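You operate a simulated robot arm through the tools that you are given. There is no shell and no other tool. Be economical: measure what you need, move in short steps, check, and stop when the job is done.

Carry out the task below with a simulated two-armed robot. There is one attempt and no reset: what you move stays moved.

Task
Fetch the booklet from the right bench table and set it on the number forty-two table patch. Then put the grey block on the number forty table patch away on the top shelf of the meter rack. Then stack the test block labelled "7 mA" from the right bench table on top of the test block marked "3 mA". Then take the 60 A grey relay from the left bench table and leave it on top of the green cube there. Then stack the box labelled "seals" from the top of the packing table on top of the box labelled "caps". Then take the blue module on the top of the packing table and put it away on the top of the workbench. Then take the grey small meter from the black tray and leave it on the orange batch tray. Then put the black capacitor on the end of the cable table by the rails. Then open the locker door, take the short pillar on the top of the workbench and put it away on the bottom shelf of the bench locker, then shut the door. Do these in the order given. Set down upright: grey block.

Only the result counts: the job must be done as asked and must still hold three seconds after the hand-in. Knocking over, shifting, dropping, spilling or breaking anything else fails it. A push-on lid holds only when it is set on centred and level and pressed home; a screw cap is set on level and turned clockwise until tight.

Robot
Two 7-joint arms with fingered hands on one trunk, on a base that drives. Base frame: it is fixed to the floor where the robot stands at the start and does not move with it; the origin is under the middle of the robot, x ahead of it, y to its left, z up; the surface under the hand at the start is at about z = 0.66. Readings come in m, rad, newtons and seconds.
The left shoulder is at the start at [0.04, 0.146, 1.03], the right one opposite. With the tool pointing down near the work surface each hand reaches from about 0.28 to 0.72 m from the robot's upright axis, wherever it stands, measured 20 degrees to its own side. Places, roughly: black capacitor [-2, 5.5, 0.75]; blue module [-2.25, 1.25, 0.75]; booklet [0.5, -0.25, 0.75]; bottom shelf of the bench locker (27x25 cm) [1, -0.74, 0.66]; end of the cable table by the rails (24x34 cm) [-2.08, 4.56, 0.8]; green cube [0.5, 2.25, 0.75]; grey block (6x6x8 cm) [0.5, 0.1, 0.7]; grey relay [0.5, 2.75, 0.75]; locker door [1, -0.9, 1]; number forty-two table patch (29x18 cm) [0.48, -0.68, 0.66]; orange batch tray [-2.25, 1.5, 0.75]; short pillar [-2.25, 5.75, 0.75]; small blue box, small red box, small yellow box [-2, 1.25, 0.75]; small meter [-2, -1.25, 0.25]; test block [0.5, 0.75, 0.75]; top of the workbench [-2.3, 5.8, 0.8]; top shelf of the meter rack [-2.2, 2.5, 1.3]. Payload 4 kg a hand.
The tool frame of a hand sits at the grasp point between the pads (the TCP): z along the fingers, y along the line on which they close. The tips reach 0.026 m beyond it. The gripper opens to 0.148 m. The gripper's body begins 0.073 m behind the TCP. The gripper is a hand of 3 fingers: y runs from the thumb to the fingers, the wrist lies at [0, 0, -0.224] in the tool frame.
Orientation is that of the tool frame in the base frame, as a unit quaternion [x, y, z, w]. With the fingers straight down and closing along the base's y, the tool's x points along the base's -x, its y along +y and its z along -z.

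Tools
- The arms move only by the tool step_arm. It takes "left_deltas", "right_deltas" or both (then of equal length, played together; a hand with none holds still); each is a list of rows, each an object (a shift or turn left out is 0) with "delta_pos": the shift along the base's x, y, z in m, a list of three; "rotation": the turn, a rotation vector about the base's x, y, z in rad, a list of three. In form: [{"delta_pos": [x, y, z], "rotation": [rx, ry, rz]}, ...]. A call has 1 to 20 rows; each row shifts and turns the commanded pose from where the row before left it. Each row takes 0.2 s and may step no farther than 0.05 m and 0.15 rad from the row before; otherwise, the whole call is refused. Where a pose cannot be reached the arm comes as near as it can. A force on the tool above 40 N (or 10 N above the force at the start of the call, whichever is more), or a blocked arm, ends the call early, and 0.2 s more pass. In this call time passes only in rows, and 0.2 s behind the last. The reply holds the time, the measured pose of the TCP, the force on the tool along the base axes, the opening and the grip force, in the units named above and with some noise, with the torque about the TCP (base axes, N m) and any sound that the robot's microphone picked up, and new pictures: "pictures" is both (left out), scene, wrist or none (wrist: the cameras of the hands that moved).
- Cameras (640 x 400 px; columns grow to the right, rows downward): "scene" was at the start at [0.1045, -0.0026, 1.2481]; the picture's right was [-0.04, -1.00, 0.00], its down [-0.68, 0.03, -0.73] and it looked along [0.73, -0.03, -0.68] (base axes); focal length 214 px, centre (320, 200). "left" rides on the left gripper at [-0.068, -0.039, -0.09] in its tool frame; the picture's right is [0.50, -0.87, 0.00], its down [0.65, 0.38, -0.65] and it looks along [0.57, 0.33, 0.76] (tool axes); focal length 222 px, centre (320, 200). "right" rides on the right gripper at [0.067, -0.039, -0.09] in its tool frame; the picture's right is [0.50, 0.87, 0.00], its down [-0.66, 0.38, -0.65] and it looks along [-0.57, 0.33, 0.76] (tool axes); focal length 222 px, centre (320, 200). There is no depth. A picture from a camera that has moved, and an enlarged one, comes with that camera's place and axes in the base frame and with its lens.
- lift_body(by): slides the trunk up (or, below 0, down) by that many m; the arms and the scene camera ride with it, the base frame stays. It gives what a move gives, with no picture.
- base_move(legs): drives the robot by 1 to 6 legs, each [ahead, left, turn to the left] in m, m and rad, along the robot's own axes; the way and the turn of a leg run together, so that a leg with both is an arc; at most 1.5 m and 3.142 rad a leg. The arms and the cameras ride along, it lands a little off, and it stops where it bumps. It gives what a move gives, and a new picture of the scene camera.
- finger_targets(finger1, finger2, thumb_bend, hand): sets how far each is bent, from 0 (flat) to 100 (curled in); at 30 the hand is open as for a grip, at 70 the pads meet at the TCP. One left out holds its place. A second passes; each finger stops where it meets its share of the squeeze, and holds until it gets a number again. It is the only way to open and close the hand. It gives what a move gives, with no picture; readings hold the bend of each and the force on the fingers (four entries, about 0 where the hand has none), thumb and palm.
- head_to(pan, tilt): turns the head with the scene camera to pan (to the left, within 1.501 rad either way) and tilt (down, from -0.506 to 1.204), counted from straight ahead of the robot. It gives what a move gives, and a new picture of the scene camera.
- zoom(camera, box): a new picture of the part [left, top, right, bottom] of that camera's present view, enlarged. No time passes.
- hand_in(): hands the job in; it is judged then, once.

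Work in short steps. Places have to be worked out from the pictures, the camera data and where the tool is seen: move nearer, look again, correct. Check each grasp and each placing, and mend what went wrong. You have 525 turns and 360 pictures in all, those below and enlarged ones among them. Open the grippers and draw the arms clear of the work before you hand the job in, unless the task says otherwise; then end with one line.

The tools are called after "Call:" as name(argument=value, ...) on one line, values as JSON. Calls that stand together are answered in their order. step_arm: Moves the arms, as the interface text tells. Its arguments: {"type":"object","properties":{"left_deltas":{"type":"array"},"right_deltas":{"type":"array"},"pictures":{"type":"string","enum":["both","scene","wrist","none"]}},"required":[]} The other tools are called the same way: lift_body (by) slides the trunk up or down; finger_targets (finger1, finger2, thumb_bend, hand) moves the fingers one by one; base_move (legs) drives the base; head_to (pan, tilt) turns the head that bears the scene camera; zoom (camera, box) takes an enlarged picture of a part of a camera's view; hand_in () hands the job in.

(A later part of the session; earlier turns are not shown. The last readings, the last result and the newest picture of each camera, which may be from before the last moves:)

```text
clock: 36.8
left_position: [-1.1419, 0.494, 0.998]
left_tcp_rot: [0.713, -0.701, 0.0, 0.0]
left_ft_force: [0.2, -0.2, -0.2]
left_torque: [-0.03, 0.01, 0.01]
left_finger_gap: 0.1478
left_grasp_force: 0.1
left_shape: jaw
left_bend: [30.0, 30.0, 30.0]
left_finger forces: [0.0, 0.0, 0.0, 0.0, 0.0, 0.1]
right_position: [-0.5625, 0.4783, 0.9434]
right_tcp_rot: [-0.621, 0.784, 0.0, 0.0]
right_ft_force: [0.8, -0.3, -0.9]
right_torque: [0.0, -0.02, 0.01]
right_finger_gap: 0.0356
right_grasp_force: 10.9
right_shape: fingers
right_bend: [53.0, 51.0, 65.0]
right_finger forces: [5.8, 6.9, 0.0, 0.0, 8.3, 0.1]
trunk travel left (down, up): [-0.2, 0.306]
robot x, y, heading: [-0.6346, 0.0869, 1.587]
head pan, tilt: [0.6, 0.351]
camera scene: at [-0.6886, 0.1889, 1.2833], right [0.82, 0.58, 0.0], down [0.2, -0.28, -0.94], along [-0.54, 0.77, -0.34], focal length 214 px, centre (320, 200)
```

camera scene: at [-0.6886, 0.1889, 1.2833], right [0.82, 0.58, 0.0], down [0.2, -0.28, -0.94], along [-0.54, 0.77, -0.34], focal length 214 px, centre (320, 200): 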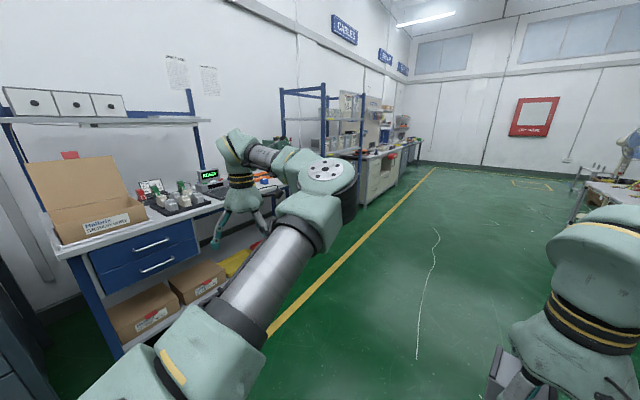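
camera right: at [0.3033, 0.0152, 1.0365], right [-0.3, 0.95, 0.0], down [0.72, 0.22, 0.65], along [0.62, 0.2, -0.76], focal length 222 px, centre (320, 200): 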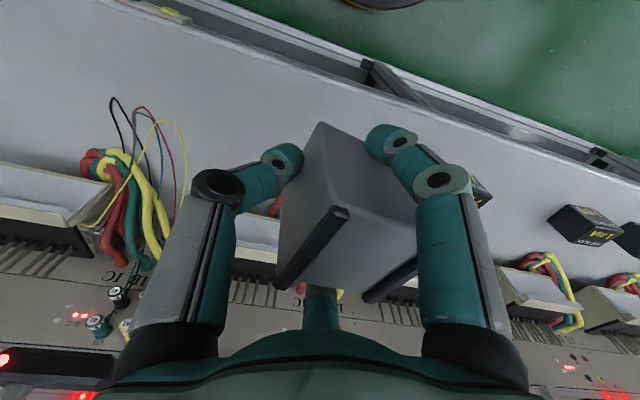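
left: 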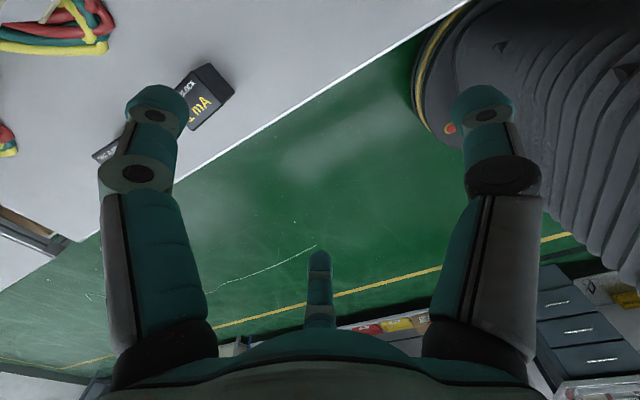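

The aisle is clear. I'll drive up to y about 2.45 and turn to face the rack.

Call:
base_move(legs=[[1.2, 0, 0], [1.15, 0, 0], [0, 0, 1.555]])

Call:
head_to(pan=0, tilt=0.2)

```text
clock: 52.0
left_position: [-1.0836, 1.9385, 0.997]
left_tcp_rot: [1.0, -0.014, 0.001, 0.0]
left_ft_force: [-1.4, 0.6, 0.5]
left_torque: [-0.03, -0.02, -0.05]
left_finger_gap: 0.1478
left_grasp_force: 0.1
left_shape: jaw
left_bend: [30.0, 30.0, 30.0]
left_finger forces: [0.0, 0.0, 0.0, 0.1, 0.0, 0.0]
right_position: [-1.0426, 2.5183, 0.9452]
right_tcp_rot: [0.99, -0.139, 0.0, 0.001]
right_ft_force: [0.5, -0.3, -1.6]
right_torque: [0.03, 0.0, 0.02]
right_finger_gap: 0.0354
right_grasp_force: 10.4
right_shape: fingers
right_bend: [53.0, 51.0, 65.0]
right_finger forces: [5.5, 6.9, 0.0, 0.0, 8.2, 0.0]
trunk travel left (down, up): [-0.2, 0.306]
robot x, y, heading: [-0.6584, 2.4239, 3.112]
head pan, tilt: [0.6, 0.351]
camera scene: at [-0.7572, 2.3773, 1.2834], right [-0.54, 0.84, 0.0], down [0.29, 0.19, -0.94], along [-0.79, -0.51, -0.34], focal length 214 px, centre (320, 200)
```

scene: 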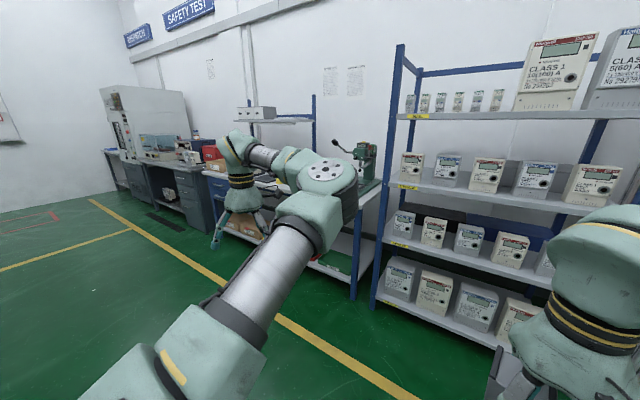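

```text
clock: 53.0
left_position: [-1.0857, 1.9393, 0.9971]
left_tcp_rot: [1.0, -0.015, 0.0, 0.0]
left_ft_force: [-0.1, -0.4, 0.1]
left_torque: [-0.01, -0.02, -0.02]
left_finger_gap: 0.1476
left_grasp_force: 0.1
left_shape: jaw
left_bend: [30.0, 30.0, 30.0]
left_finger forces: [0.1, 0.0, 0.0, 0.0, 0.0, 0.0]
right_position: [-1.0424, 2.516, 0.9442]
right_tcp_rot: [0.99, -0.138, 0.0, -0.001]
right_ft_force: [0.5, 0.1, -2.1]
right_torque: [0.04, 0.01, -0.03]
right_finger_gap: 0.0348
right_grasp_force: 10.1
right_shape: fingers
right_bend: [53.0, 51.0, 65.0]
right_finger forces: [5.5, 6.8, 0.0, 0.0, 8.2, 0.0]
trunk travel left (down, up): [-0.2, 0.306]
robot x, y, heading: [-0.6589, 2.4258, 3.111]
head pan, tilt: [0.0, 0.201]
camera scene: at [-0.772, 2.4303, 1.2973], right [0.03, 1.0, 0.0], down [0.2, -0.01, -0.98], along [-0.98, 0.03, -0.2], focal length 214 px, centre (320, 200)
```

scene: 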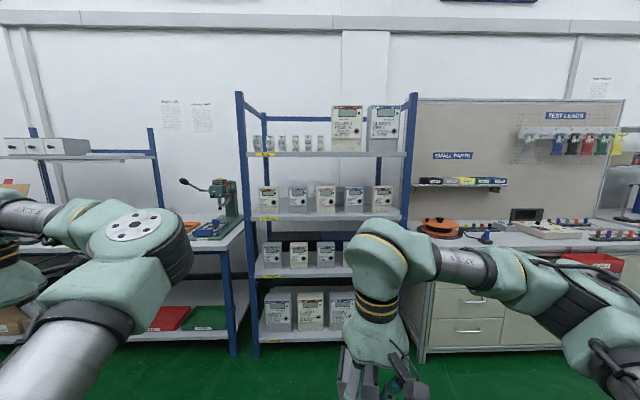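

The top shelf is level with the camera. I'll raise the trunk to look onto it from above.

Call:
lift_body(by=0.3)

Call:
base_move(legs=[[0.4, 0, 0.03]])

Call:
head_to(pan=0, tilt=0.45)

```text
clock: 56.0
left_position: [-1.0844, 1.9378, 1.296]
left_tcp_rot: [1.0, -0.015, 0.002, 0.0]
left_ft_force: [-0.8, -0.2, 0.6]
left_torque: [0.01, 0.01, 0.05]
left_finger_gap: 0.148
left_grasp_force: 0.1
left_shape: jaw
left_bend: [30.0, 30.0, 30.0]
left_finger forces: [0.0, 0.0, 0.0, 0.0, 0.0, 0.0]
right_position: [-1.0417, 2.5177, 1.2431]
right_tcp_rot: [0.99, -0.14, 0.001, 0.0]
right_ft_force: [-0.2, 1.2, -2.3]
right_torque: [0.01, -0.06, -0.03]
right_finger_gap: 0.0353
right_grasp_force: 10.9
right_shape: fingers
right_bend: [53.0, 51.0, 65.0]
right_finger forces: [5.5, 6.8, 0.0, 0.0, 8.2, 0.0]
trunk travel left (down, up): [-0.5, 0.006]
robot x, y, heading: [-0.658, 2.4264, 3.113]
head pan, tilt: [0.0, 0.201]
```

```text
clock: 58.5
left_position: [-1.4616, 1.9227, 1.2977]
left_tcp_rot: [1.0, 0.007, -0.001, 0.0]
left_ft_force: [0.4, 0.0, -0.2]
left_torque: [-0.01, 0.01, 0.0]
left_finger_gap: 0.1476
left_grasp_force: 0.1
left_shape: jaw
left_bend: [30.0, 30.0, 30.0]
left_finger forces: [0.1, 0.1, 0.0, 0.0, 0.0, 0.0]
right_position: [-1.4436, 2.5047, 1.2435]
right_tcp_rot: [0.993, -0.118, -0.001, 0.0]
right_ft_force: [0.3, -0.3, -2.1]
right_torque: [0.03, -0.01, 0.01]
right_finger_gap: 0.035
right_grasp_force: 10.4
right_shape: fingers
right_bend: [53.0, 51.0, 65.0]
right_finger forces: [5.5, 6.8, 0.0, 0.0, 8.1, 0.0]
trunk travel left (down, up): [-0.5, 0.006]
robot x, y, heading: [-1.0604, 2.4291, -3.126]
head pan, tilt: [0.0, 0.201]
camera scene: at [-1.1701, 2.4286, 1.5967], right [-0.01, 1.0, 0.0], down [0.2, 0.0, -0.98], along [-0.98, -0.01, -0.2], focal length 214 px, centre (320, 200)
```

scene: 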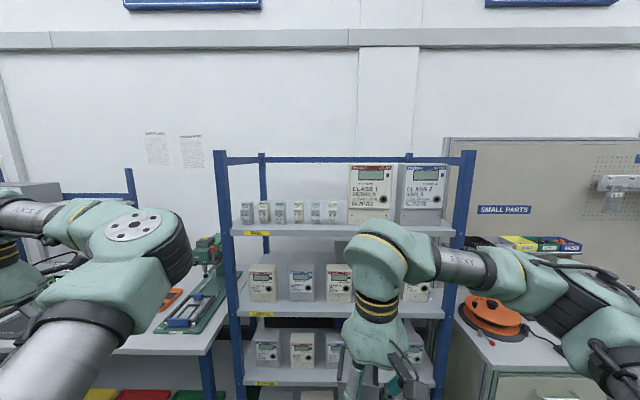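

```text
clock: 59.2
left_position: [-1.4636, 1.9232, 1.2955]
left_tcp_rot: [1.0, 0.008, 0.001, 0.001]
left_ft_force: [0.6, 1.3, 0.2]
left_torque: [0.01, 0.05, 0.03]
left_finger_gap: 0.1481
left_grasp_force: 0.1
left_shape: jaw
left_bend: [30.0, 30.0, 30.0]
left_finger forces: [0.0, 0.0, 0.0, 0.0, 0.0, 0.0]
right_position: [-1.446, 2.5043, 1.2432]
right_tcp_rot: [0.993, -0.117, 0.001, 0.0]
right_ft_force: [-0.2, -0.4, -0.4]
right_torque: [0.03, -0.01, -0.03]
right_finger_gap: 0.0352
right_grasp_force: 10.2
right_shape: fingers
right_bend: [53.0, 51.0, 65.0]
right_finger forces: [5.5, 6.8, 0.0, 0.1, 8.1, 0.0]
trunk travel left (down, up): [-0.5, 0.006]
robot x, y, heading: [-1.0572, 2.4297, -3.125]
head pan, tilt: [0.0, 0.45]
camera scene: at [-1.1722, 2.4285, 1.5732], right [-0.01, 1.0, 0.0], down [0.44, 0.01, -0.9], along [-0.9, -0.01, -0.44], focal length 214 px, centre (320, 200)
```

scene: 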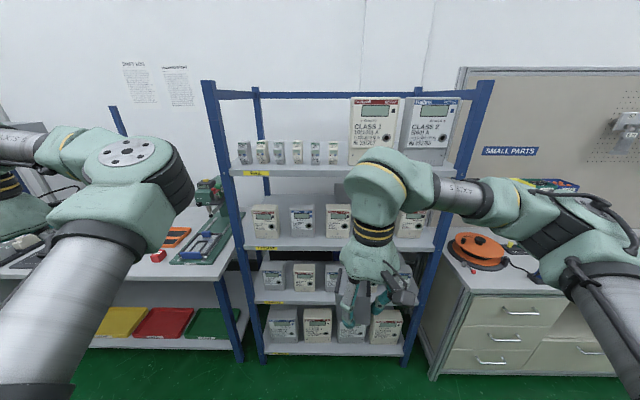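

Call:
zoom(camera="scene", box=[200, 80, 500, 267])

```text
2.13 times, centred on (350, 174) of scene
camera zoom: at [-1.1722, 2.4285, 1.5732], right [-0.01, 1.0, 0.0], down [0.44, 0.01, -0.9], along [-0.9, -0.01, -0.44], focal length 458 px, centre (256, 256)
```

zoom: 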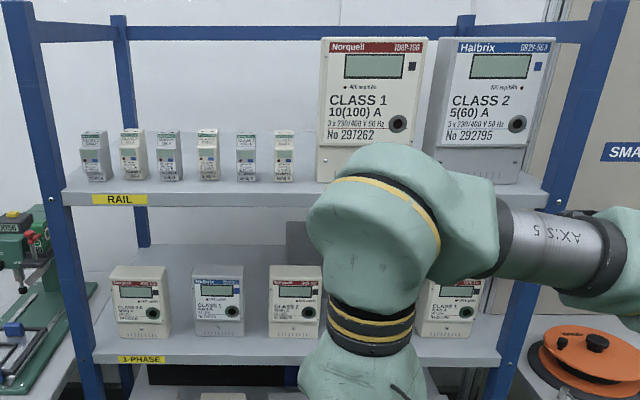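

The small relays stand about 10 cm behind the shelf's front edge (edge x about -1.98, relays about -2.09), so the block fits in front. I'll turn the hand so the thumb faces me and raise it.

Call:
step_arm(right_deltas=[{"delta_pos": [0, 0.01, 0.03], "rotation": [0, 0, -0.14]}, {"delta_pos": [0, 0.01, 0.03], "rotation": [0, 0, -0.14]}, {"delta_pos": [0, 0.01, 0.03], "rotation": [0, 0, -0.14]}, {"delta_pos": [0, 0.01, 0.03], "rotation": [0, 0, -0.14]}, {"delta_pos": [0, 0.01, 0.03], "rotation": [0, 0, -0.14]}, {"delta_pos": [0, 0.01, 0.02], "rotation": [0, 0, -0.14]}, {"delta_pos": [0, 0.01, 0.0], "rotation": [0, 0, -0.14]}, {"delta_pos": [0, 0.01, 0], "rotation": [0, 0, -0.14]}, {"delta_pos": [0, 0, 0], "rotation": [0, 0, -0.14]}, {"rotation": [0, 0, -0.077]}])

```text
clock: 61.5
left_position: [-1.4648, 1.9232, 1.2968]
left_tcp_rot: [1.0, 0.007, 0.001, 0.0]
left_ft_force: [-0.3, 0.1, -0.1]
left_torque: [0.0, -0.01, 0.03]
left_finger_gap: 0.1479
left_grasp_force: 0.0
left_shape: jaw
left_bend: [30.0, 30.0, 30.0]
left_finger forces: [0.0, 0.1, 0.1, 0.0, 0.0, 0.0]
right_position: [-1.4847, 2.6091, 1.4384]
right_tcp_rot: [-0.707, 0.708, 0.0, 0.0]
right_ft_force: [-0.6, -0.8, -1.3]
right_torque: [0.01, -0.05, 0.01]
right_finger_gap: 0.0347
right_grasp_force: 10.4
right_shape: fingers
right_bend: [54.0, 51.0, 65.0]
right_finger forces: [5.6, 6.8, 0.0, 0.1, 8.0, 0.0]
right hand out of reach, approached as far as the arm can: row 8, 9, 10
trunk travel left (down, up): [-0.5, 0.006]
robot x, y, heading: [-1.0607, 2.4296, -3.129]
head pan, tilt: [0.0, 0.45]
camera scene: at [-1.172, 2.4284, 1.5732], right [-0.01, 1.0, 0.0], down [0.44, 0.01, -0.9], along [-0.9, -0.01, -0.44], focal length 214 px, centre (320, 200)
camera right: at [-1.4458, 2.5412, 1.5303], right [-0.87, -0.5, 0.0], down [-0.38, 0.66, 0.65], along [-0.32, 0.57, -0.76], focal length 222 px, centre (320, 200)
```

scene: 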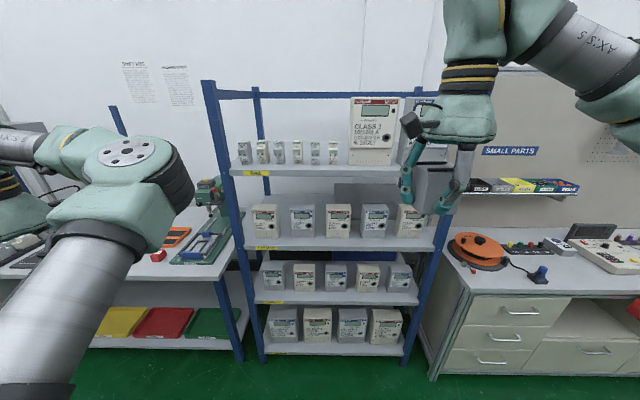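
right: 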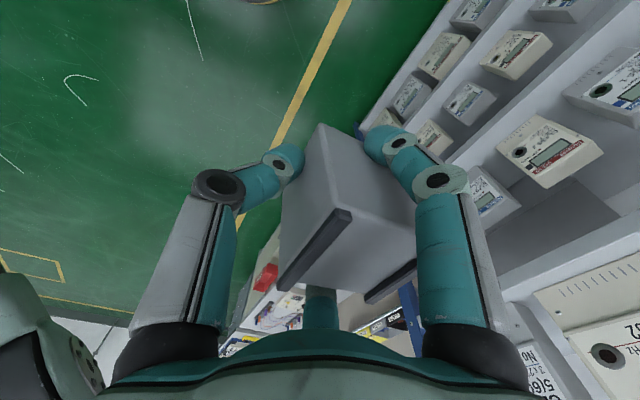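

The thumb now faces the robot. I'll extend the arm toward the rack, then shift the base so that the block comes in front of the relays.

Call:
step_arm(right_deltas=[{"delta_pos": [-0.045, 0, 0]}, {"delta_pos": [-0.045, 0, 0.01]}, {"delta_pos": [-0.035, 0, 0.01]}], pictures="none")

Call:
base_move(legs=[[0, 0.17, 0], [0.2, 0, 0]])

```text
clock: 62.2
left_position: [-1.4646, 1.922, 1.2949]
left_tcp_rot: [1.0, 0.007, 0.002, 0.0]
left_ft_force: [0.1, -0.5, 1.1]
left_torque: [0.0, -0.04, 0.03]
left_finger_gap: 0.1477
left_grasp_force: 0.3
left_shape: jaw
left_bend: [30.0, 30.0, 30.0]
left_finger forces: [0.1, 0.0, 0.0, 0.0, 0.1, 0.0]
right_position: [-1.6107, 2.606, 1.4582]
right_tcp_rot: [0.707, -0.707, -0.001, 0.0]
right_ft_force: [-0.6, -0.2, -1.9]
right_torque: [-0.04, -0.03, -0.01]
right_finger_gap: 0.0346
right_grasp_force: 10.3
right_shape: fingers
right_bend: [54.0, 51.0, 65.0]
right_finger forces: [5.6, 6.7, 0.0, 0.0, 8.2, 0.0]
trunk travel left (down, up): [-0.5, 0.006]
robot x, y, heading: [-1.0615, 2.431, -3.125]
head pan, tilt: [0.0, 0.45]
```

```text
clock: 64.9
left_position: [-1.6569, 1.7544, 1.2979]
left_tcp_rot: [1.0, 0.004, -0.002, 0.0]
left_ft_force: [0.2, 0.1, -0.4]
left_torque: [-0.03, 0.07, 0.02]
left_finger_gap: 0.148
left_grasp_force: 0.0
left_shape: jaw
left_bend: [30.0, 30.0, 30.0]
left_finger forces: [0.1, 0.0, 0.0, 0.1, 0.1, 0.1]
right_position: [-1.7982, 2.4398, 1.4622]
right_tcp_rot: [-0.705, 0.709, 0.001, -0.003]
right_ft_force: [0.1, -0.3, -2.2]
right_torque: [-0.01, 0.02, 0.05]
right_finger_gap: 0.0345
right_grasp_force: 9.9
right_shape: fingers
right_bend: [54.0, 51.0, 65.0]
right_finger forces: [5.8, 6.9, 0.1, 0.0, 8.1, 0.0]
trunk travel left (down, up): [-0.5, 0.006]
robot x, y, heading: [-1.2535, 2.2597, -3.134]
head pan, tilt: [0.0, 0.45]
camera scene: at [-1.3608, 2.2582, 1.5737], right [-0.01, 1.0, 0.0], down [0.43, 0.0, -0.9], along [-0.9, -0.01, -0.43], focal length 214 px, centre (320, 200)
```

scene: 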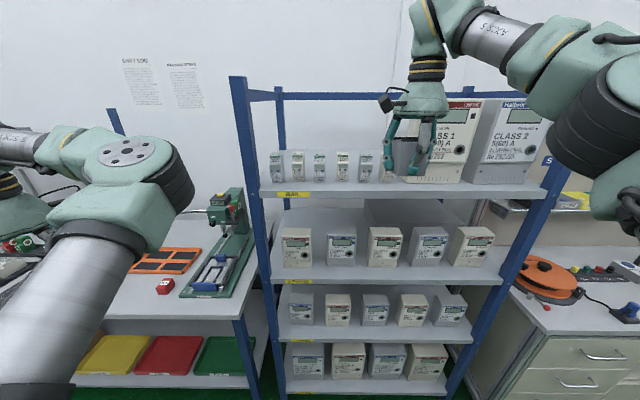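

Check the gap between the relays and the shelf edge with a zoom.

Call:
zoom(camera="scene", box=[250, 130, 410, 230])

Call:
zoom(camera="right", box=[0, 0, 640, 400])

```text
4.00 times, centred on (330, 180) of scene
camera zoom: at [-1.3608, 2.2582, 1.5737], right [-0.01, 1.0, 0.0], down [0.43, 0.0, -0.9], along [-0.9, -0.01, -0.43], focal length 858 px, centre (280, 280)
```

zoom: 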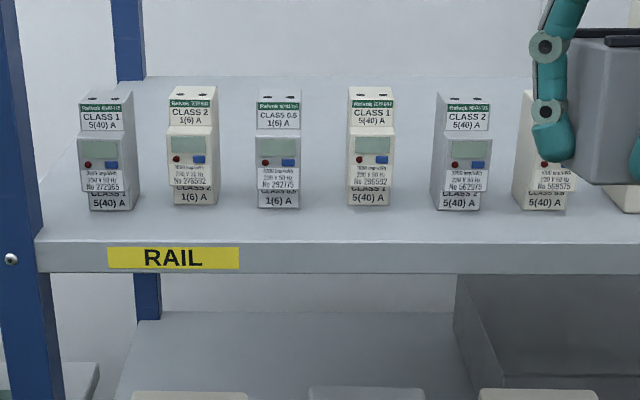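

```text
1.00 times, centred on (320, 200) of right (not enlarged: the box is as wide or as high as the picture)
camera zoom: at [-1.7586, 2.3724, 1.5524], right [-0.87, -0.49, 0.0], down [-0.37, 0.66, 0.65], along [-0.33, 0.57, -0.76], focal length 222 px, centre (320, 200)
```

zoom: 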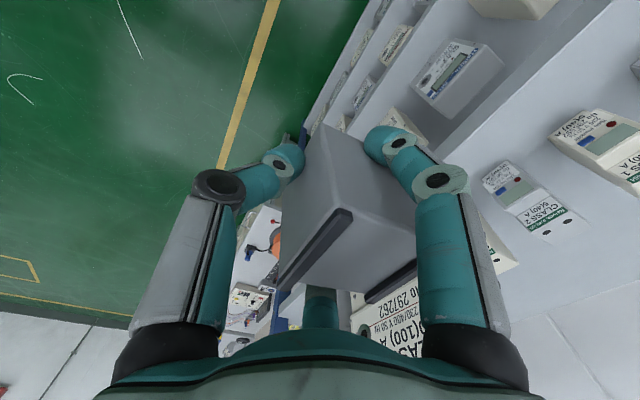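

Only about 7 cm is free in front of the relays, but the shelf behind them is empty and deep. I'll test how far the arm extends at this height so the block can go over the relays to the clear area.

Call:
step_arm(right_deltas=[{"delta_pos": [-0.045, 0, 0.01]}, {"delta_pos": [-0.045, 0, 0.01]}, {"delta_pos": [-0.045, 0, 0.0]}], pictures="none")

```text
clock: 65.7
left_position: [-1.6604, 1.7553, 1.2973]
left_tcp_rot: [1.0, 0.005, 0.0, 0.001]
left_ft_force: [0.6, -0.1, 0.7]
left_torque: [-0.01, 0.02, 0.03]
left_finger_gap: 0.1479
left_grasp_force: 0.0
left_shape: jaw
left_bend: [30.0, 30.0, 30.0]
left_finger forces: [0.0, 0.1, 0.0, 0.1, 0.0, 0.1]
right_position: [-1.8253, 2.4414, 1.4644]
right_tcp_rot: [-0.704, 0.71, 0.0, -0.001]
right_ft_force: [-0.2, 0.0, -2.5]
right_torque: [-0.02, 0.01, -0.03]
right_finger_gap: 0.0346
right_grasp_force: 10.4
right_shape: fingers
right_bend: [54.0, 51.0, 65.0]
right_finger forces: [5.7, 6.8, 0.0, 0.0, 8.1, 0.0]
right hand out of reach, approached as far as the arm can: row 1, 2, 3
trunk travel left (down, up): [-0.5, 0.006]
robot x, y, heading: [-1.2564, 2.2596, -3.134]
head pan, tilt: [0.0, 0.45]
```

The arm tops out at about 0.57 m ahead at this height, so behind the relays is out of reach. I'll place the block in front of them, near face flush with the shelf edge. First I'll pull the left hand back, shift the right hand left a bit and drive forward.

Call:
step_arm(left_deltas=[{"delta_pos": [0.04, 0.02, 0]}, {"delta_pos": [0.04, 0.02, 0]}, {"delta_pos": [0.04, 0.02, 0]}, {"delta_pos": [0.03, 0.0, 0]}], right_deltas=[{"delta_pos": [0.02, -0.02, -0.015]}, {"delta_pos": [0.02, -0.02, -0.005]}, {"delta_pos": [0.02, -0.02, 0]}, {"delta_pos": [0.0, 0, 0]}], pictures="none")

Call:
base_move(legs=[[0.15, 0, 0]])

```text
clock: 66.7
left_position: [-1.51, 1.8121, 1.2981]
left_tcp_rot: [1.0, 0.004, -0.001, 0.001]
left_ft_force: [-0.7, -1.0, -0.1]
left_torque: [0.03, -0.01, 0.01]
left_finger_gap: 0.1478
left_grasp_force: 0.0
left_shape: jaw
left_bend: [30.0, 30.0, 30.0]
left_finger forces: [0.0, 0.0, 0.0, 0.1, 0.0, 0.0]
right_position: [-1.7682, 2.3781, 1.4456]
right_tcp_rot: [-0.705, 0.71, 0.0, 0.0]
right_ft_force: [-0.4, -0.5, -1.6]
right_torque: [-0.03, -0.06, 0.02]
right_finger_gap: 0.0344
right_grasp_force: 9.7
right_shape: fingers
right_bend: [54.0, 51.0, 65.0]
right_finger forces: [5.4, 6.4, 0.0, 0.0, 7.8, 0.0]
trunk travel left (down, up): [-0.5, 0.006]
robot x, y, heading: [-1.2544, 2.2575, -3.135]
head pan, tilt: [0.0, 0.45]
```

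```text
clock: 68.1
left_position: [-1.6551, 1.8115, 1.2987]
left_tcp_rot: [1.0, 0.005, -0.002, 0.0]
left_ft_force: [0.4, 0.8, 0.0]
left_torque: [0.0, 0.03, 0.0]
left_finger_gap: 0.1478
left_grasp_force: 0.1
left_shape: jaw
left_bend: [30.0, 30.0, 30.0]
left_finger forces: [0.1, 0.0, 0.1, 0.1, 0.1, 0.0]
right_position: [-1.9136, 2.3765, 1.4477]
right_tcp_rot: [-0.706, 0.709, 0.001, -0.002]
right_ft_force: [1.4, 0.4, -1.4]
right_torque: [0.0, -0.04, 0.0]
right_finger_gap: 0.0344
right_grasp_force: 9.8
right_shape: fingers
right_bend: [54.0, 51.0, 65.0]
right_finger forces: [5.6, 6.4, 0.0, 0.1, 7.9, 0.0]
trunk travel left (down, up): [-0.5, 0.006]
robot x, y, heading: [-1.4015, 2.2548, -3.13]
head pan, tilt: [0.0, 0.45]
camera scene: at [-1.5103, 2.2559, 1.5736], right [-0.01, 1.0, 0.0], down [0.43, 0.0, -0.9], along [-0.9, -0.01, -0.43], focal length 214 px, centre (320, 200)
```

scene: 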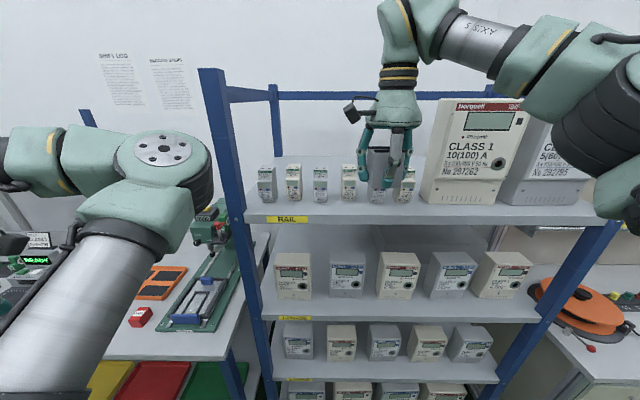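

I'll tilt the head down for a steeper look at the gap.

Call:
head_to(pan=-0.1, tilt=0.6)

Call:
zoom(camera="scene", box=[240, 90, 440, 215])

```text
clock: 68.8
left_position: [-1.6577, 1.8117, 1.2981]
left_tcp_rot: [1.0, 0.005, 0.0, 0.0]
left_ft_force: [-0.2, 0.2, 0.1]
left_torque: [-0.01, -0.01, -0.03]
left_finger_gap: 0.1481
left_grasp_force: 0.1
left_shape: jaw
left_bend: [30.0, 30.0, 30.0]
left_finger forces: [0.0, 0.0, 0.0, 0.0, 0.1, 0.1]
right_position: [-1.9164, 2.3777, 1.447]
right_tcp_rot: [-0.705, 0.709, 0.001, -0.001]
right_ft_force: [0.6, -0.6, -0.8]
right_torque: [-0.02, -0.01, -0.02]
right_finger_gap: 0.0346
right_grasp_force: 9.5
right_shape: fingers
right_bend: [54.0, 51.0, 65.0]
right_finger forces: [5.5, 6.5, 0.0, 0.1, 7.9, 0.0]
trunk travel left (down, up): [-0.5, 0.006]
robot x, y, heading: [-1.4064, 2.2566, -3.126]
head pan, tilt: [-0.099, 0.6]
camera scene: at [-1.5098, 2.2647, 1.5598], right [0.09, 1.0, 0.0], down [0.56, -0.05, -0.83], along [-0.82, 0.07, -0.56], focal length 214 px, centre (320, 200)
```

scene: 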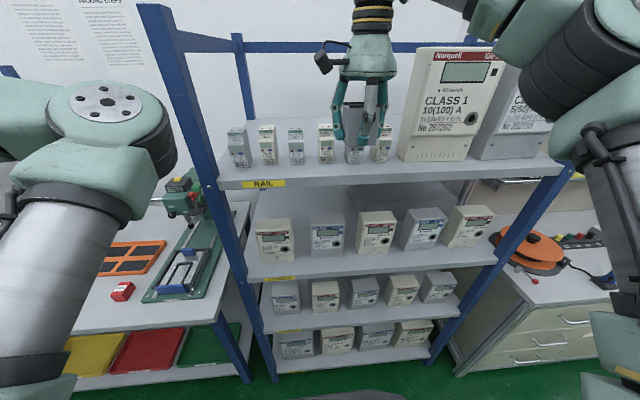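

```text
3.20 times, centred on (340, 152) of scene
camera zoom: at [-1.5098, 2.2647, 1.5598], right [0.09, 1.0, 0.0], down [0.56, -0.05, -0.83], along [-0.82, 0.07, -0.56], focal length 686 px, centre (256, 352)
```

zoom: 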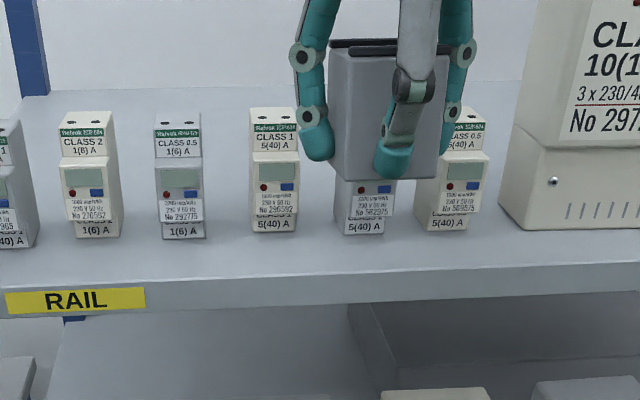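

The gap between shelf edge (x about -1.989) and relays (about -2.063) is 7.4 cm in this view. I'll creep the base 5 cm closer, then lower to just above shelf height and look again.

Call:
base_move(legs=[[0.05, 0, 0]])

Call:
step_arm(right_deltas=[{"delta_pos": [-0.01, 0, -0.04]}, {"delta_pos": [-0.01, 0, -0.035]}], pictures="wrist")

Call:
zoom(camera="scene", box=[240, 90, 440, 215])

```text
clock: 69.7
left_position: [-1.6981, 1.8118, 1.3005]
left_tcp_rot: [1.0, 0.005, -0.005, 0.0]
left_ft_force: [0.7, 0.9, 0.8]
left_torque: [-0.01, 0.1, 0.03]
left_finger_gap: 0.1478
left_grasp_force: 0.1
left_shape: jaw
left_bend: [30.0, 30.0, 30.0]
left_finger forces: [0.1, 0.0, 0.0, 0.1, 0.0, 0.0]
right_position: [-1.9543, 2.3772, 1.4515]
right_tcp_rot: [-0.705, 0.709, 0.003, -0.005]
right_ft_force: [0.8, 0.0, -0.9]
right_torque: [-0.01, 0.06, -0.01]
right_finger_gap: 0.0343
right_grasp_force: 10.0
right_shape: fingers
right_bend: [54.0, 51.0, 65.0]
right_finger forces: [5.8, 6.8, 0.0, 0.0, 8.0, 0.1]
trunk travel left (down, up): [-0.5, 0.006]
robot x, y, heading: [-1.4533, 2.255, -3.132]
head pan, tilt: [-0.099, 0.6]
camera scene: at [-1.5469, 2.2644, 1.5607], right [0.09, 1.0, 0.0], down [0.56, -0.05, -0.83], along [-0.83, 0.07, -0.56], focal length 214 px, centre (320, 200)
```

scene: 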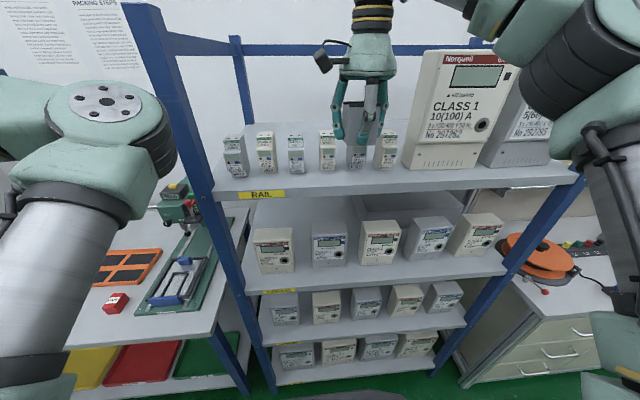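

```text
clock: 70.3
left_position: [-1.7064, 1.8126, 1.2988]
left_tcp_rot: [1.0, 0.006, 0.0, 0.001]
left_ft_force: [0.2, 0.0, -0.1]
left_torque: [0.02, 0.04, 0.02]
left_finger_gap: 0.1479
left_grasp_force: 0.1
left_shape: jaw
left_bend: [30.0, 30.0, 30.0]
left_finger forces: [0.1, 0.1, 0.1, 0.0, 0.0, 0.1]
right_position: [-1.9848, 2.3787, 1.3715]
right_tcp_rot: [-0.705, 0.709, 0.0, -0.003]
right_ft_force: [-0.2, -0.1, -2.2]
right_torque: [-0.03, 0.03, -0.04]
right_finger_gap: 0.0332
right_grasp_force: 10.1
right_shape: fingers
right_bend: [54.0, 51.0, 66.0]
right_finger forces: [6.1, 7.2, 0.0, 0.0, 7.7, 0.1]
trunk travel left (down, up): [-0.5, 0.006]
robot x, y, heading: [-1.4534, 2.2529, -3.131]
head pan, tilt: [-0.099, 0.6]
camera right: at [-1.945, 2.3108, 1.4625], right [-0.87, -0.5, 0.01], down [-0.37, 0.66, 0.65], along [-0.33, 0.57, -0.76], focal length 222 px, centre (320, 200)
```

right: 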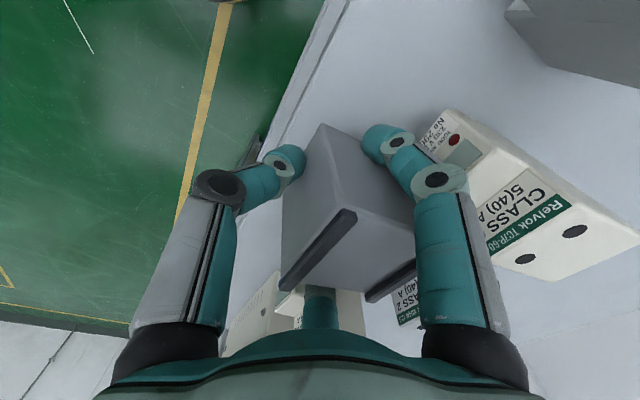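

```text
3.20 times, centred on (340, 152) of scene
camera zoom: at [-1.5586, 2.2654, 1.5598], right [0.09, 1.0, 0.0], down [0.56, -0.05, -0.83], along [-0.82, 0.07, -0.56], focal length 686 px, centre (256, 352)
```

zoom: 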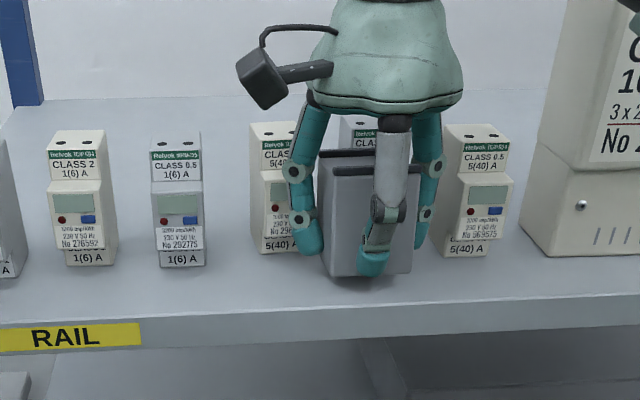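

The near face is at about x=-1.980, the shelf edge at -1.986 and the relay fronts at -2.067. I'll go 12 mm farther in and lower in small steps.

Call:
step_arm(right_deltas=[{"delta_pos": [-0.013, 0, -0.01]}, {"delta_pos": [0, 0, -0.01]}, {"delta_pos": [0, 0, -0.005]}], pictures="none")

Call:
zoom(camera="scene", box=[290, 120, 410, 195])

```text
clock: 71.2
left_position: [-1.7072, 1.8104, 1.2986]
left_tcp_rot: [1.0, 0.006, -0.001, -0.001]
left_ft_force: [-0.4, -0.5, 0.2]
left_torque: [0.0, -0.02, -0.01]
left_finger_gap: 0.1479
left_grasp_force: 0.2
left_shape: jaw
left_bend: [30.0, 30.0, 30.0]
left_finger forces: [0.1, 0.1, 0.0, 0.1, 0.1, 0.0]
right_position: [-2.0004, 2.3761, 1.3533]
right_tcp_rot: [-0.706, 0.708, 0.004, -0.009]
right_ft_force: [5.1, -0.8, 21.8]
right_torque: [0.44, 0.16, -0.03]
right_finger_gap: 0.0308
right_grasp_force: 17.4
right_shape: fingers
right_bend: [54.0, 51.0, 67.0]
right_finger forces: [6.4, 18.7, 0.1, 0.0, 10.0, 0.0]
trunk travel left (down, up): [-0.5, 0.006]
robot x, y, heading: [-1.4564, 2.2596, -3.132]
head pan, tilt: [-0.099, 0.6]
stopped in row 3 (right hand): the force on the tool passed its limit at 42 N (the readings are from after the stop); the commanded pose is now the measured one
```

```text
5.33 times, centred on (350, 158) of scene
camera zoom: at [-1.5595, 2.2636, 1.5597], right [0.09, 1.0, 0.0], down [0.56, -0.05, -0.83], along [-0.82, 0.07, -0.56], focal length 1144 px, centre (160, 427)
```

zoom: 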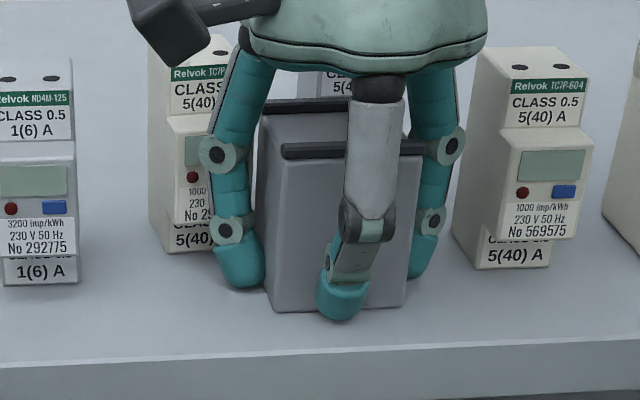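

Contact came at TCP z=1.353, so the shelf is at about 1.313. Relay 5 directly behind the block looks displaced relative to its neighbours; I'll look with the wrist camera.

Call:
zoom(camera="right", box=[200, 80, 640, 355])

```text
1.45 times, centred on (420, 218) of right
camera zoom: at [-1.9576, 2.3095, 1.4445], right [-0.87, -0.5, 0.02], down [-0.36, 0.66, 0.66], along [-0.34, 0.56, -0.75], focal length 323 px, centre (174, 174)
```

zoom: 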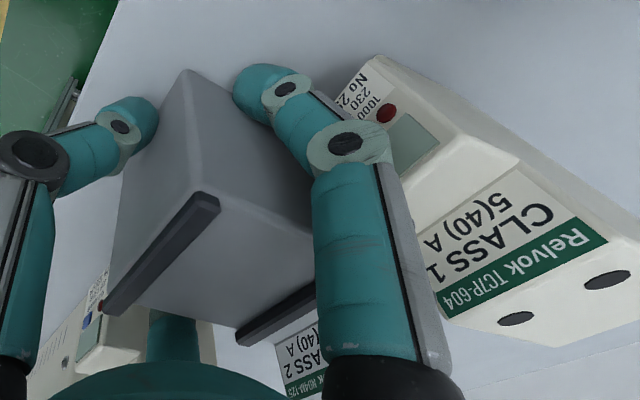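

Seen from the wrist, the block spans x -1.99 to -2.05 and the relays' labels sit near -2.085, so relay 5 is untouched. I'll ease up 2 mm to relieve the pressure and open the fingers.

Call:
step_arm(right_deltas=[{"delta_pos": [0, 0, 0.002]}], pictures="none")

Call:
finger_targets(hand="right", thumb_bend=60, finger1=48, finger2=46)

Call:
zoom(camera="scene", box=[290, 120, 410, 195])

```text
clock: 71.6
left_position: [-1.706, 1.8091, 1.2981]
left_tcp_rot: [1.0, 0.005, 0.0, 0.0]
left_ft_force: [-0.1, -0.4, 0.2]
left_torque: [-0.01, -0.01, -0.03]
left_finger_gap: 0.1479
left_grasp_force: 0.0
left_shape: jaw
left_bend: [30.0, 30.0, 30.0]
left_finger forces: [0.0, 0.0, 0.0, 0.0, 0.0, 0.0]
right_position: [-1.9982, 2.3753, 1.3536]
right_tcp_rot: [-0.706, 0.708, 0.005, -0.007]
right_ft_force: [3.2, -1.3, 14.0]
right_torque: [0.2, 0.07, -0.05]
right_finger_gap: 0.0308
right_grasp_force: 14.3
right_shape: fingers
right_bend: [54.0, 51.0, 67.0]
right_finger forces: [6.6, 12.6, 0.0, 0.0, 8.8, 0.0]
trunk travel left (down, up): [-0.5, 0.006]
robot x, y, heading: [-1.4546, 2.2553, -3.13]
head pan, tilt: [-0.099, 0.6]
```

```text
clock: 72.6
left_position: [-1.7071, 1.8097, 1.2982]
left_tcp_rot: [1.0, 0.006, -0.001, 0.0]
left_ft_force: [0.0, 0.1, 0.1]
left_torque: [0.03, -0.03, -0.03]
left_finger_gap: 0.148
left_grasp_force: 0.0
left_shape: jaw
left_bend: [30.0, 30.0, 30.0]
left_finger forces: [0.0, 0.1, 0.0, 0.0, 0.0, 0.0]
right_position: [-1.9989, 2.377, 1.354]
right_tcp_rot: [-0.706, 0.708, 0.005, -0.008]
right_ft_force: [3.5, -2.8, 10.7]
right_torque: [0.26, 0.12, 0.0]
right_finger_gap: 0.0489
right_grasp_force: 5.4
right_shape: fingers
right_bend: [49.0, 49.0, 60.0]
right_finger forces: [1.4, 9.3, 0.1, 0.1, 0.1, 0.0]
trunk travel left (down, up): [-0.5, 0.006]
robot x, y, heading: [-1.4553, 2.2592, -3.136]
head pan, tilt: [-0.099, 0.6]
```

```text
5.33 times, centred on (350, 158) of scene
camera zoom: at [-1.5583, 2.263, 1.5599], right [0.09, 1.0, 0.0], down [0.56, -0.05, -0.83], along [-0.82, 0.07, -0.56], focal length 1144 px, centre (160, 427)
```

zoom: 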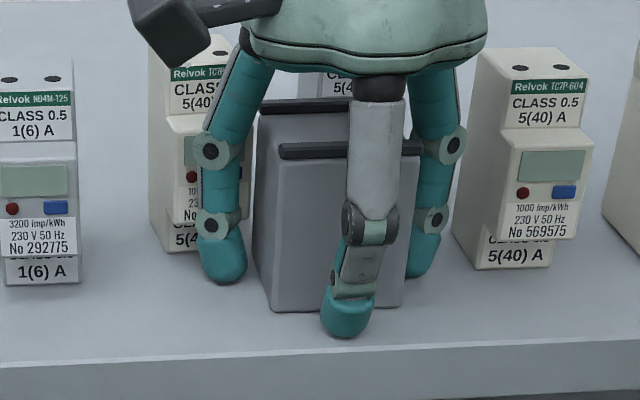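

The block stayed put and is seated, but finger 2 is pressing on something (9 N), probably relay 5's front. I'll relieve that finger a little and open the thumb.

Call:
finger_targets(hand="right", thumb_bend=38, finger2=50)

Call:
zoom(camera="right", box=[200, 80, 640, 355])

```text
clock: 73.6
left_position: [-1.7069, 1.8098, 1.2995]
left_tcp_rot: [1.0, 0.006, 0.0, 0.0]
left_ft_force: [-0.1, 1.1, -0.4]
left_torque: [0.0, 0.0, -0.01]
left_finger_gap: 0.148
left_grasp_force: 0.2
left_shape: jaw
left_bend: [30.0, 30.0, 30.0]
left_finger forces: [0.0, 0.0, 0.0, 0.0, 0.1, 0.0]
right_position: [-1.9981, 2.3775, 1.354]
right_tcp_rot: [-0.706, 0.708, 0.004, -0.007]
right_ft_force: [0.0, -0.9, 14.7]
right_torque: [0.58, 0.32, 0.01]
right_finger_gap: 0.0852
right_grasp_force: 6.8
right_shape: fingers
right_bend: [48.0, 49.0, 38.0]
right_finger forces: [0.3, 13.9, 0.0, 0.1, 0.0, 0.1]
trunk travel left (down, up): [-0.5, 0.006]
robot x, y, heading: [-1.4529, 2.2575, -3.132]
head pan, tilt: [-0.099, 0.6]
```

```text
1.45 times, centred on (420, 218) of right
camera zoom: at [-1.9582, 2.31, 1.4442], right [-0.87, -0.5, 0.02], down [-0.36, 0.66, 0.66], along [-0.34, 0.56, -0.75], focal length 323 px, centre (174, 174)
```

zoom: 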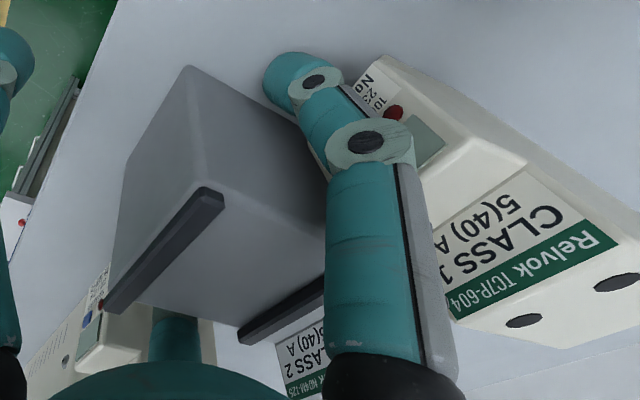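

The force on finger 2 is nearly all vertical, at (-2.02, 2.416): its tip is pressing on the shelf. I'll lift 6 mm straight up.

Call:
step_arm(right_deltas=[{"delta_pos": [0, 0, 0.003]}, {"delta_pos": [0, 0, 0.005]}], pictures="none")

Call:
zoom(camera="scene", box=[290, 120, 410, 195])

```text
clock: 74.2
left_position: [-1.7093, 1.8106, 1.2976]
left_tcp_rot: [1.0, 0.006, 0.0, 0.0]
left_ft_force: [-0.4, -0.5, -0.1]
left_torque: [-0.02, 0.02, 0.01]
left_finger_gap: 0.1479
left_grasp_force: 0.0
left_shape: jaw
left_bend: [30.0, 30.0, 30.0]
left_finger forces: [0.0, 0.0, 0.1, 0.0, 0.0, 0.0]
right_position: [-2.0002, 2.3771, 1.3595]
right_tcp_rot: [-0.705, 0.709, 0.004, -0.006]
right_ft_force: [-0.4, -0.3, 0.7]
right_torque: [0.01, -0.01, -0.02]
right_finger_gap: 0.0851
right_grasp_force: 0.1
right_shape: fingers
right_bend: [48.0, 50.0, 38.0]
right_finger forces: [0.0, 0.1, 0.0, 0.1, 0.1, 0.1]
trunk travel left (down, up): [-0.5, 0.006]
robot x, y, heading: [-1.454, 2.258, -3.129]
head pan, tilt: [-0.099, 0.6]
```

```text
5.33 times, centred on (350, 158) of scene
camera zoom: at [-1.5607, 2.2642, 1.5596], right [0.09, 1.0, 0.0], down [0.56, -0.05, -0.82], along [-0.82, 0.07, -0.57], focal length 1144 px, centre (160, 427)
```

zoom: 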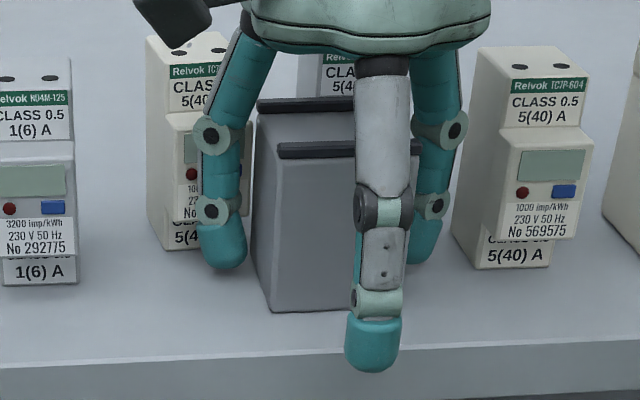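

The hand is free of the block, but comparing bases, relays 4 and 5 now stand farther back than in the first views (shelf at 1.313, not 1.30, misled me). I'll lift clear, then measure.

Call:
step_arm(right_deltas=[{"delta_pos": [0.0, 0, 0.02]}, {"delta_pos": [0.0, 0, 0.02]}, {"delta_pos": [0.0, 0, 0.03]}, {"delta_pos": [0.0, 0, 0.03]}, {"delta_pos": [0.04, 0, 0.01]}, {"delta_pos": [0.045, 0, 0.0]}, {"delta_pos": [0.045, 0, 0.0]}, {"delta_pos": [0.045, 0.01, 0.0]}], pictures="scene")

Call:
zoom(camera="scene", box=[220, 90, 420, 215])

```text
clock: 76.0
left_position: [-1.7073, 1.8105, 1.3004]
left_tcp_rot: [1.0, 0.006, -0.001, 0.001]
left_ft_force: [-0.2, -0.6, 1.0]
left_torque: [0.04, 0.02, 0.01]
left_finger_gap: 0.1481
left_grasp_force: 0.1
left_shape: jaw
left_bend: [30.0, 30.0, 30.0]
left_finger forces: [0.0, 0.0, 0.0, 0.0, 0.0, 0.1]
right_position: [-1.8496, 2.4017, 1.4983]
right_tcp_rot: [-0.706, 0.709, 0.005, -0.008]
right_ft_force: [-0.1, -0.2, 0.0]
right_torque: [-0.03, 0.0, -0.01]
right_finger_gap: 0.0855
right_grasp_force: 0.0
right_shape: fingers
right_bend: [48.0, 50.0, 38.0]
right_finger forces: [0.1, 0.1, 0.0, 0.0, 0.1, 0.0]
right hand out of reach, approached as far as the arm can: row 7, 8
trunk travel left (down, up): [-0.5, 0.006]
robot x, y, heading: [-1.4528, 2.2514, -3.135]
head pan, tilt: [-0.099, 0.6]
camera scene: at [-1.5581, 2.2647, 1.5599], right [0.09, 1.0, 0.0], down [0.56, -0.05, -0.83], along [-0.82, 0.07, -0.56], focal length 214 px, centre (320, 200)
```

scene: 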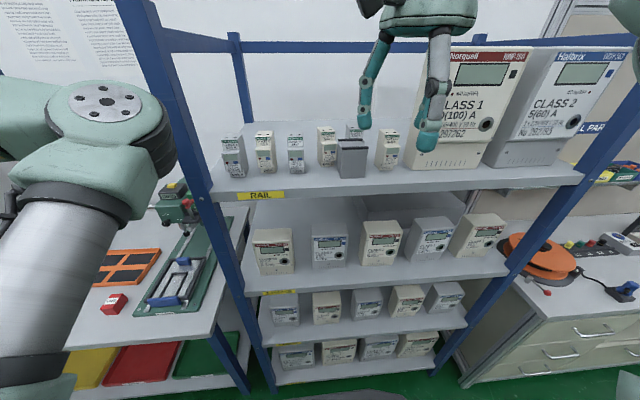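

```text
3.20 times, centred on (320, 152) of scene
camera zoom: at [-1.5581, 2.2647, 1.5599], right [0.09, 1.0, 0.0], down [0.56, -0.05, -0.83], along [-0.82, 0.07, -0.56], focal length 686 px, centre (320, 352)
```

zoom: 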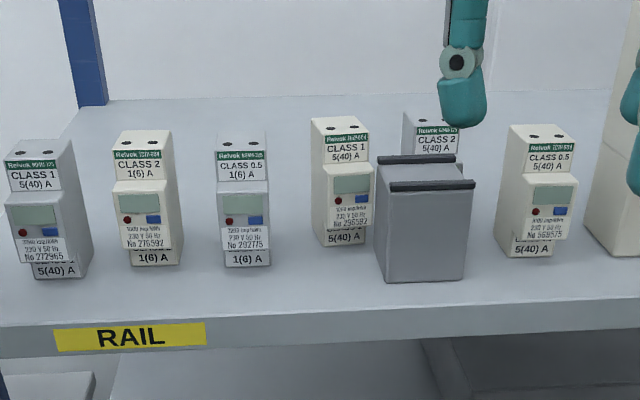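

Relays 4 and 5 have been pushed back about 3 cm. I'll first re-grip the block and move it in front of relay 2 (y about 2.18), where the gap is widest, then draw the two relays back into line.

Call:
step_arm(right_deltas=[{"delta_pos": [-0.045, -0.01, 0]}, {"delta_pos": [-0.045, -0.01, 0]}, {"delta_pos": [-0.042, -0.005, -0.01]}, {"delta_pos": [-0.018, 0, -0.03]}], pictures="none")

Call:
zoom(camera="scene", box=[240, 90, 440, 215])

```text
clock: 77.0
left_position: [-1.7096, 1.8112, 1.2995]
left_tcp_rot: [1.0, 0.006, 0.001, 0.001]
left_ft_force: [0.0, -0.3, 1.0]
left_torque: [0.01, -0.01, 0.03]
left_finger_gap: 0.1478
left_grasp_force: 0.0
left_shape: jaw
left_bend: [30.0, 30.0, 30.0]
left_finger forces: [0.1, 0.0, 0.0, 0.1, 0.0, 0.0]
right_position: [-2.0086, 2.3792, 1.4498]
right_tcp_rot: [-0.706, 0.709, 0.004, -0.007]
right_ft_force: [0.3, 0.1, 0.5]
right_torque: [-0.03, 0.01, -0.02]
right_finger_gap: 0.0855
right_grasp_force: 0.0
right_shape: fingers
right_bend: [48.0, 50.0, 38.0]
right_finger forces: [0.0, 0.0, 0.0, 0.0, 0.0, 0.0]
trunk travel left (down, up): [-0.5, 0.006]
robot x, y, heading: [-1.4506, 2.258, -3.127]
head pan, tilt: [-0.099, 0.6]
```

```text
3.20 times, centred on (340, 152) of scene
camera zoom: at [-1.5629, 2.2652, 1.5595], right [0.09, 1.0, 0.0], down [0.56, -0.05, -0.82], along [-0.82, 0.07, -0.57], focal length 686 px, centre (256, 352)
```

zoom: 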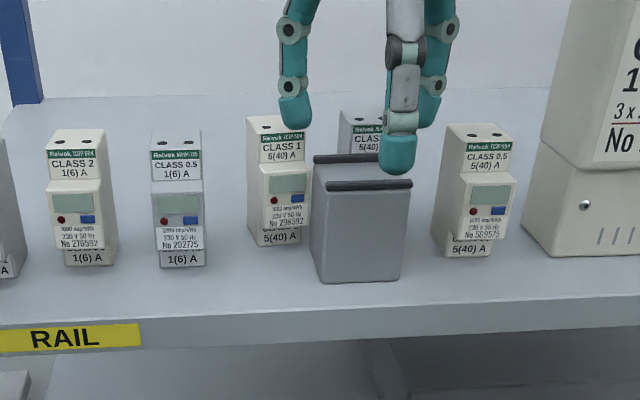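

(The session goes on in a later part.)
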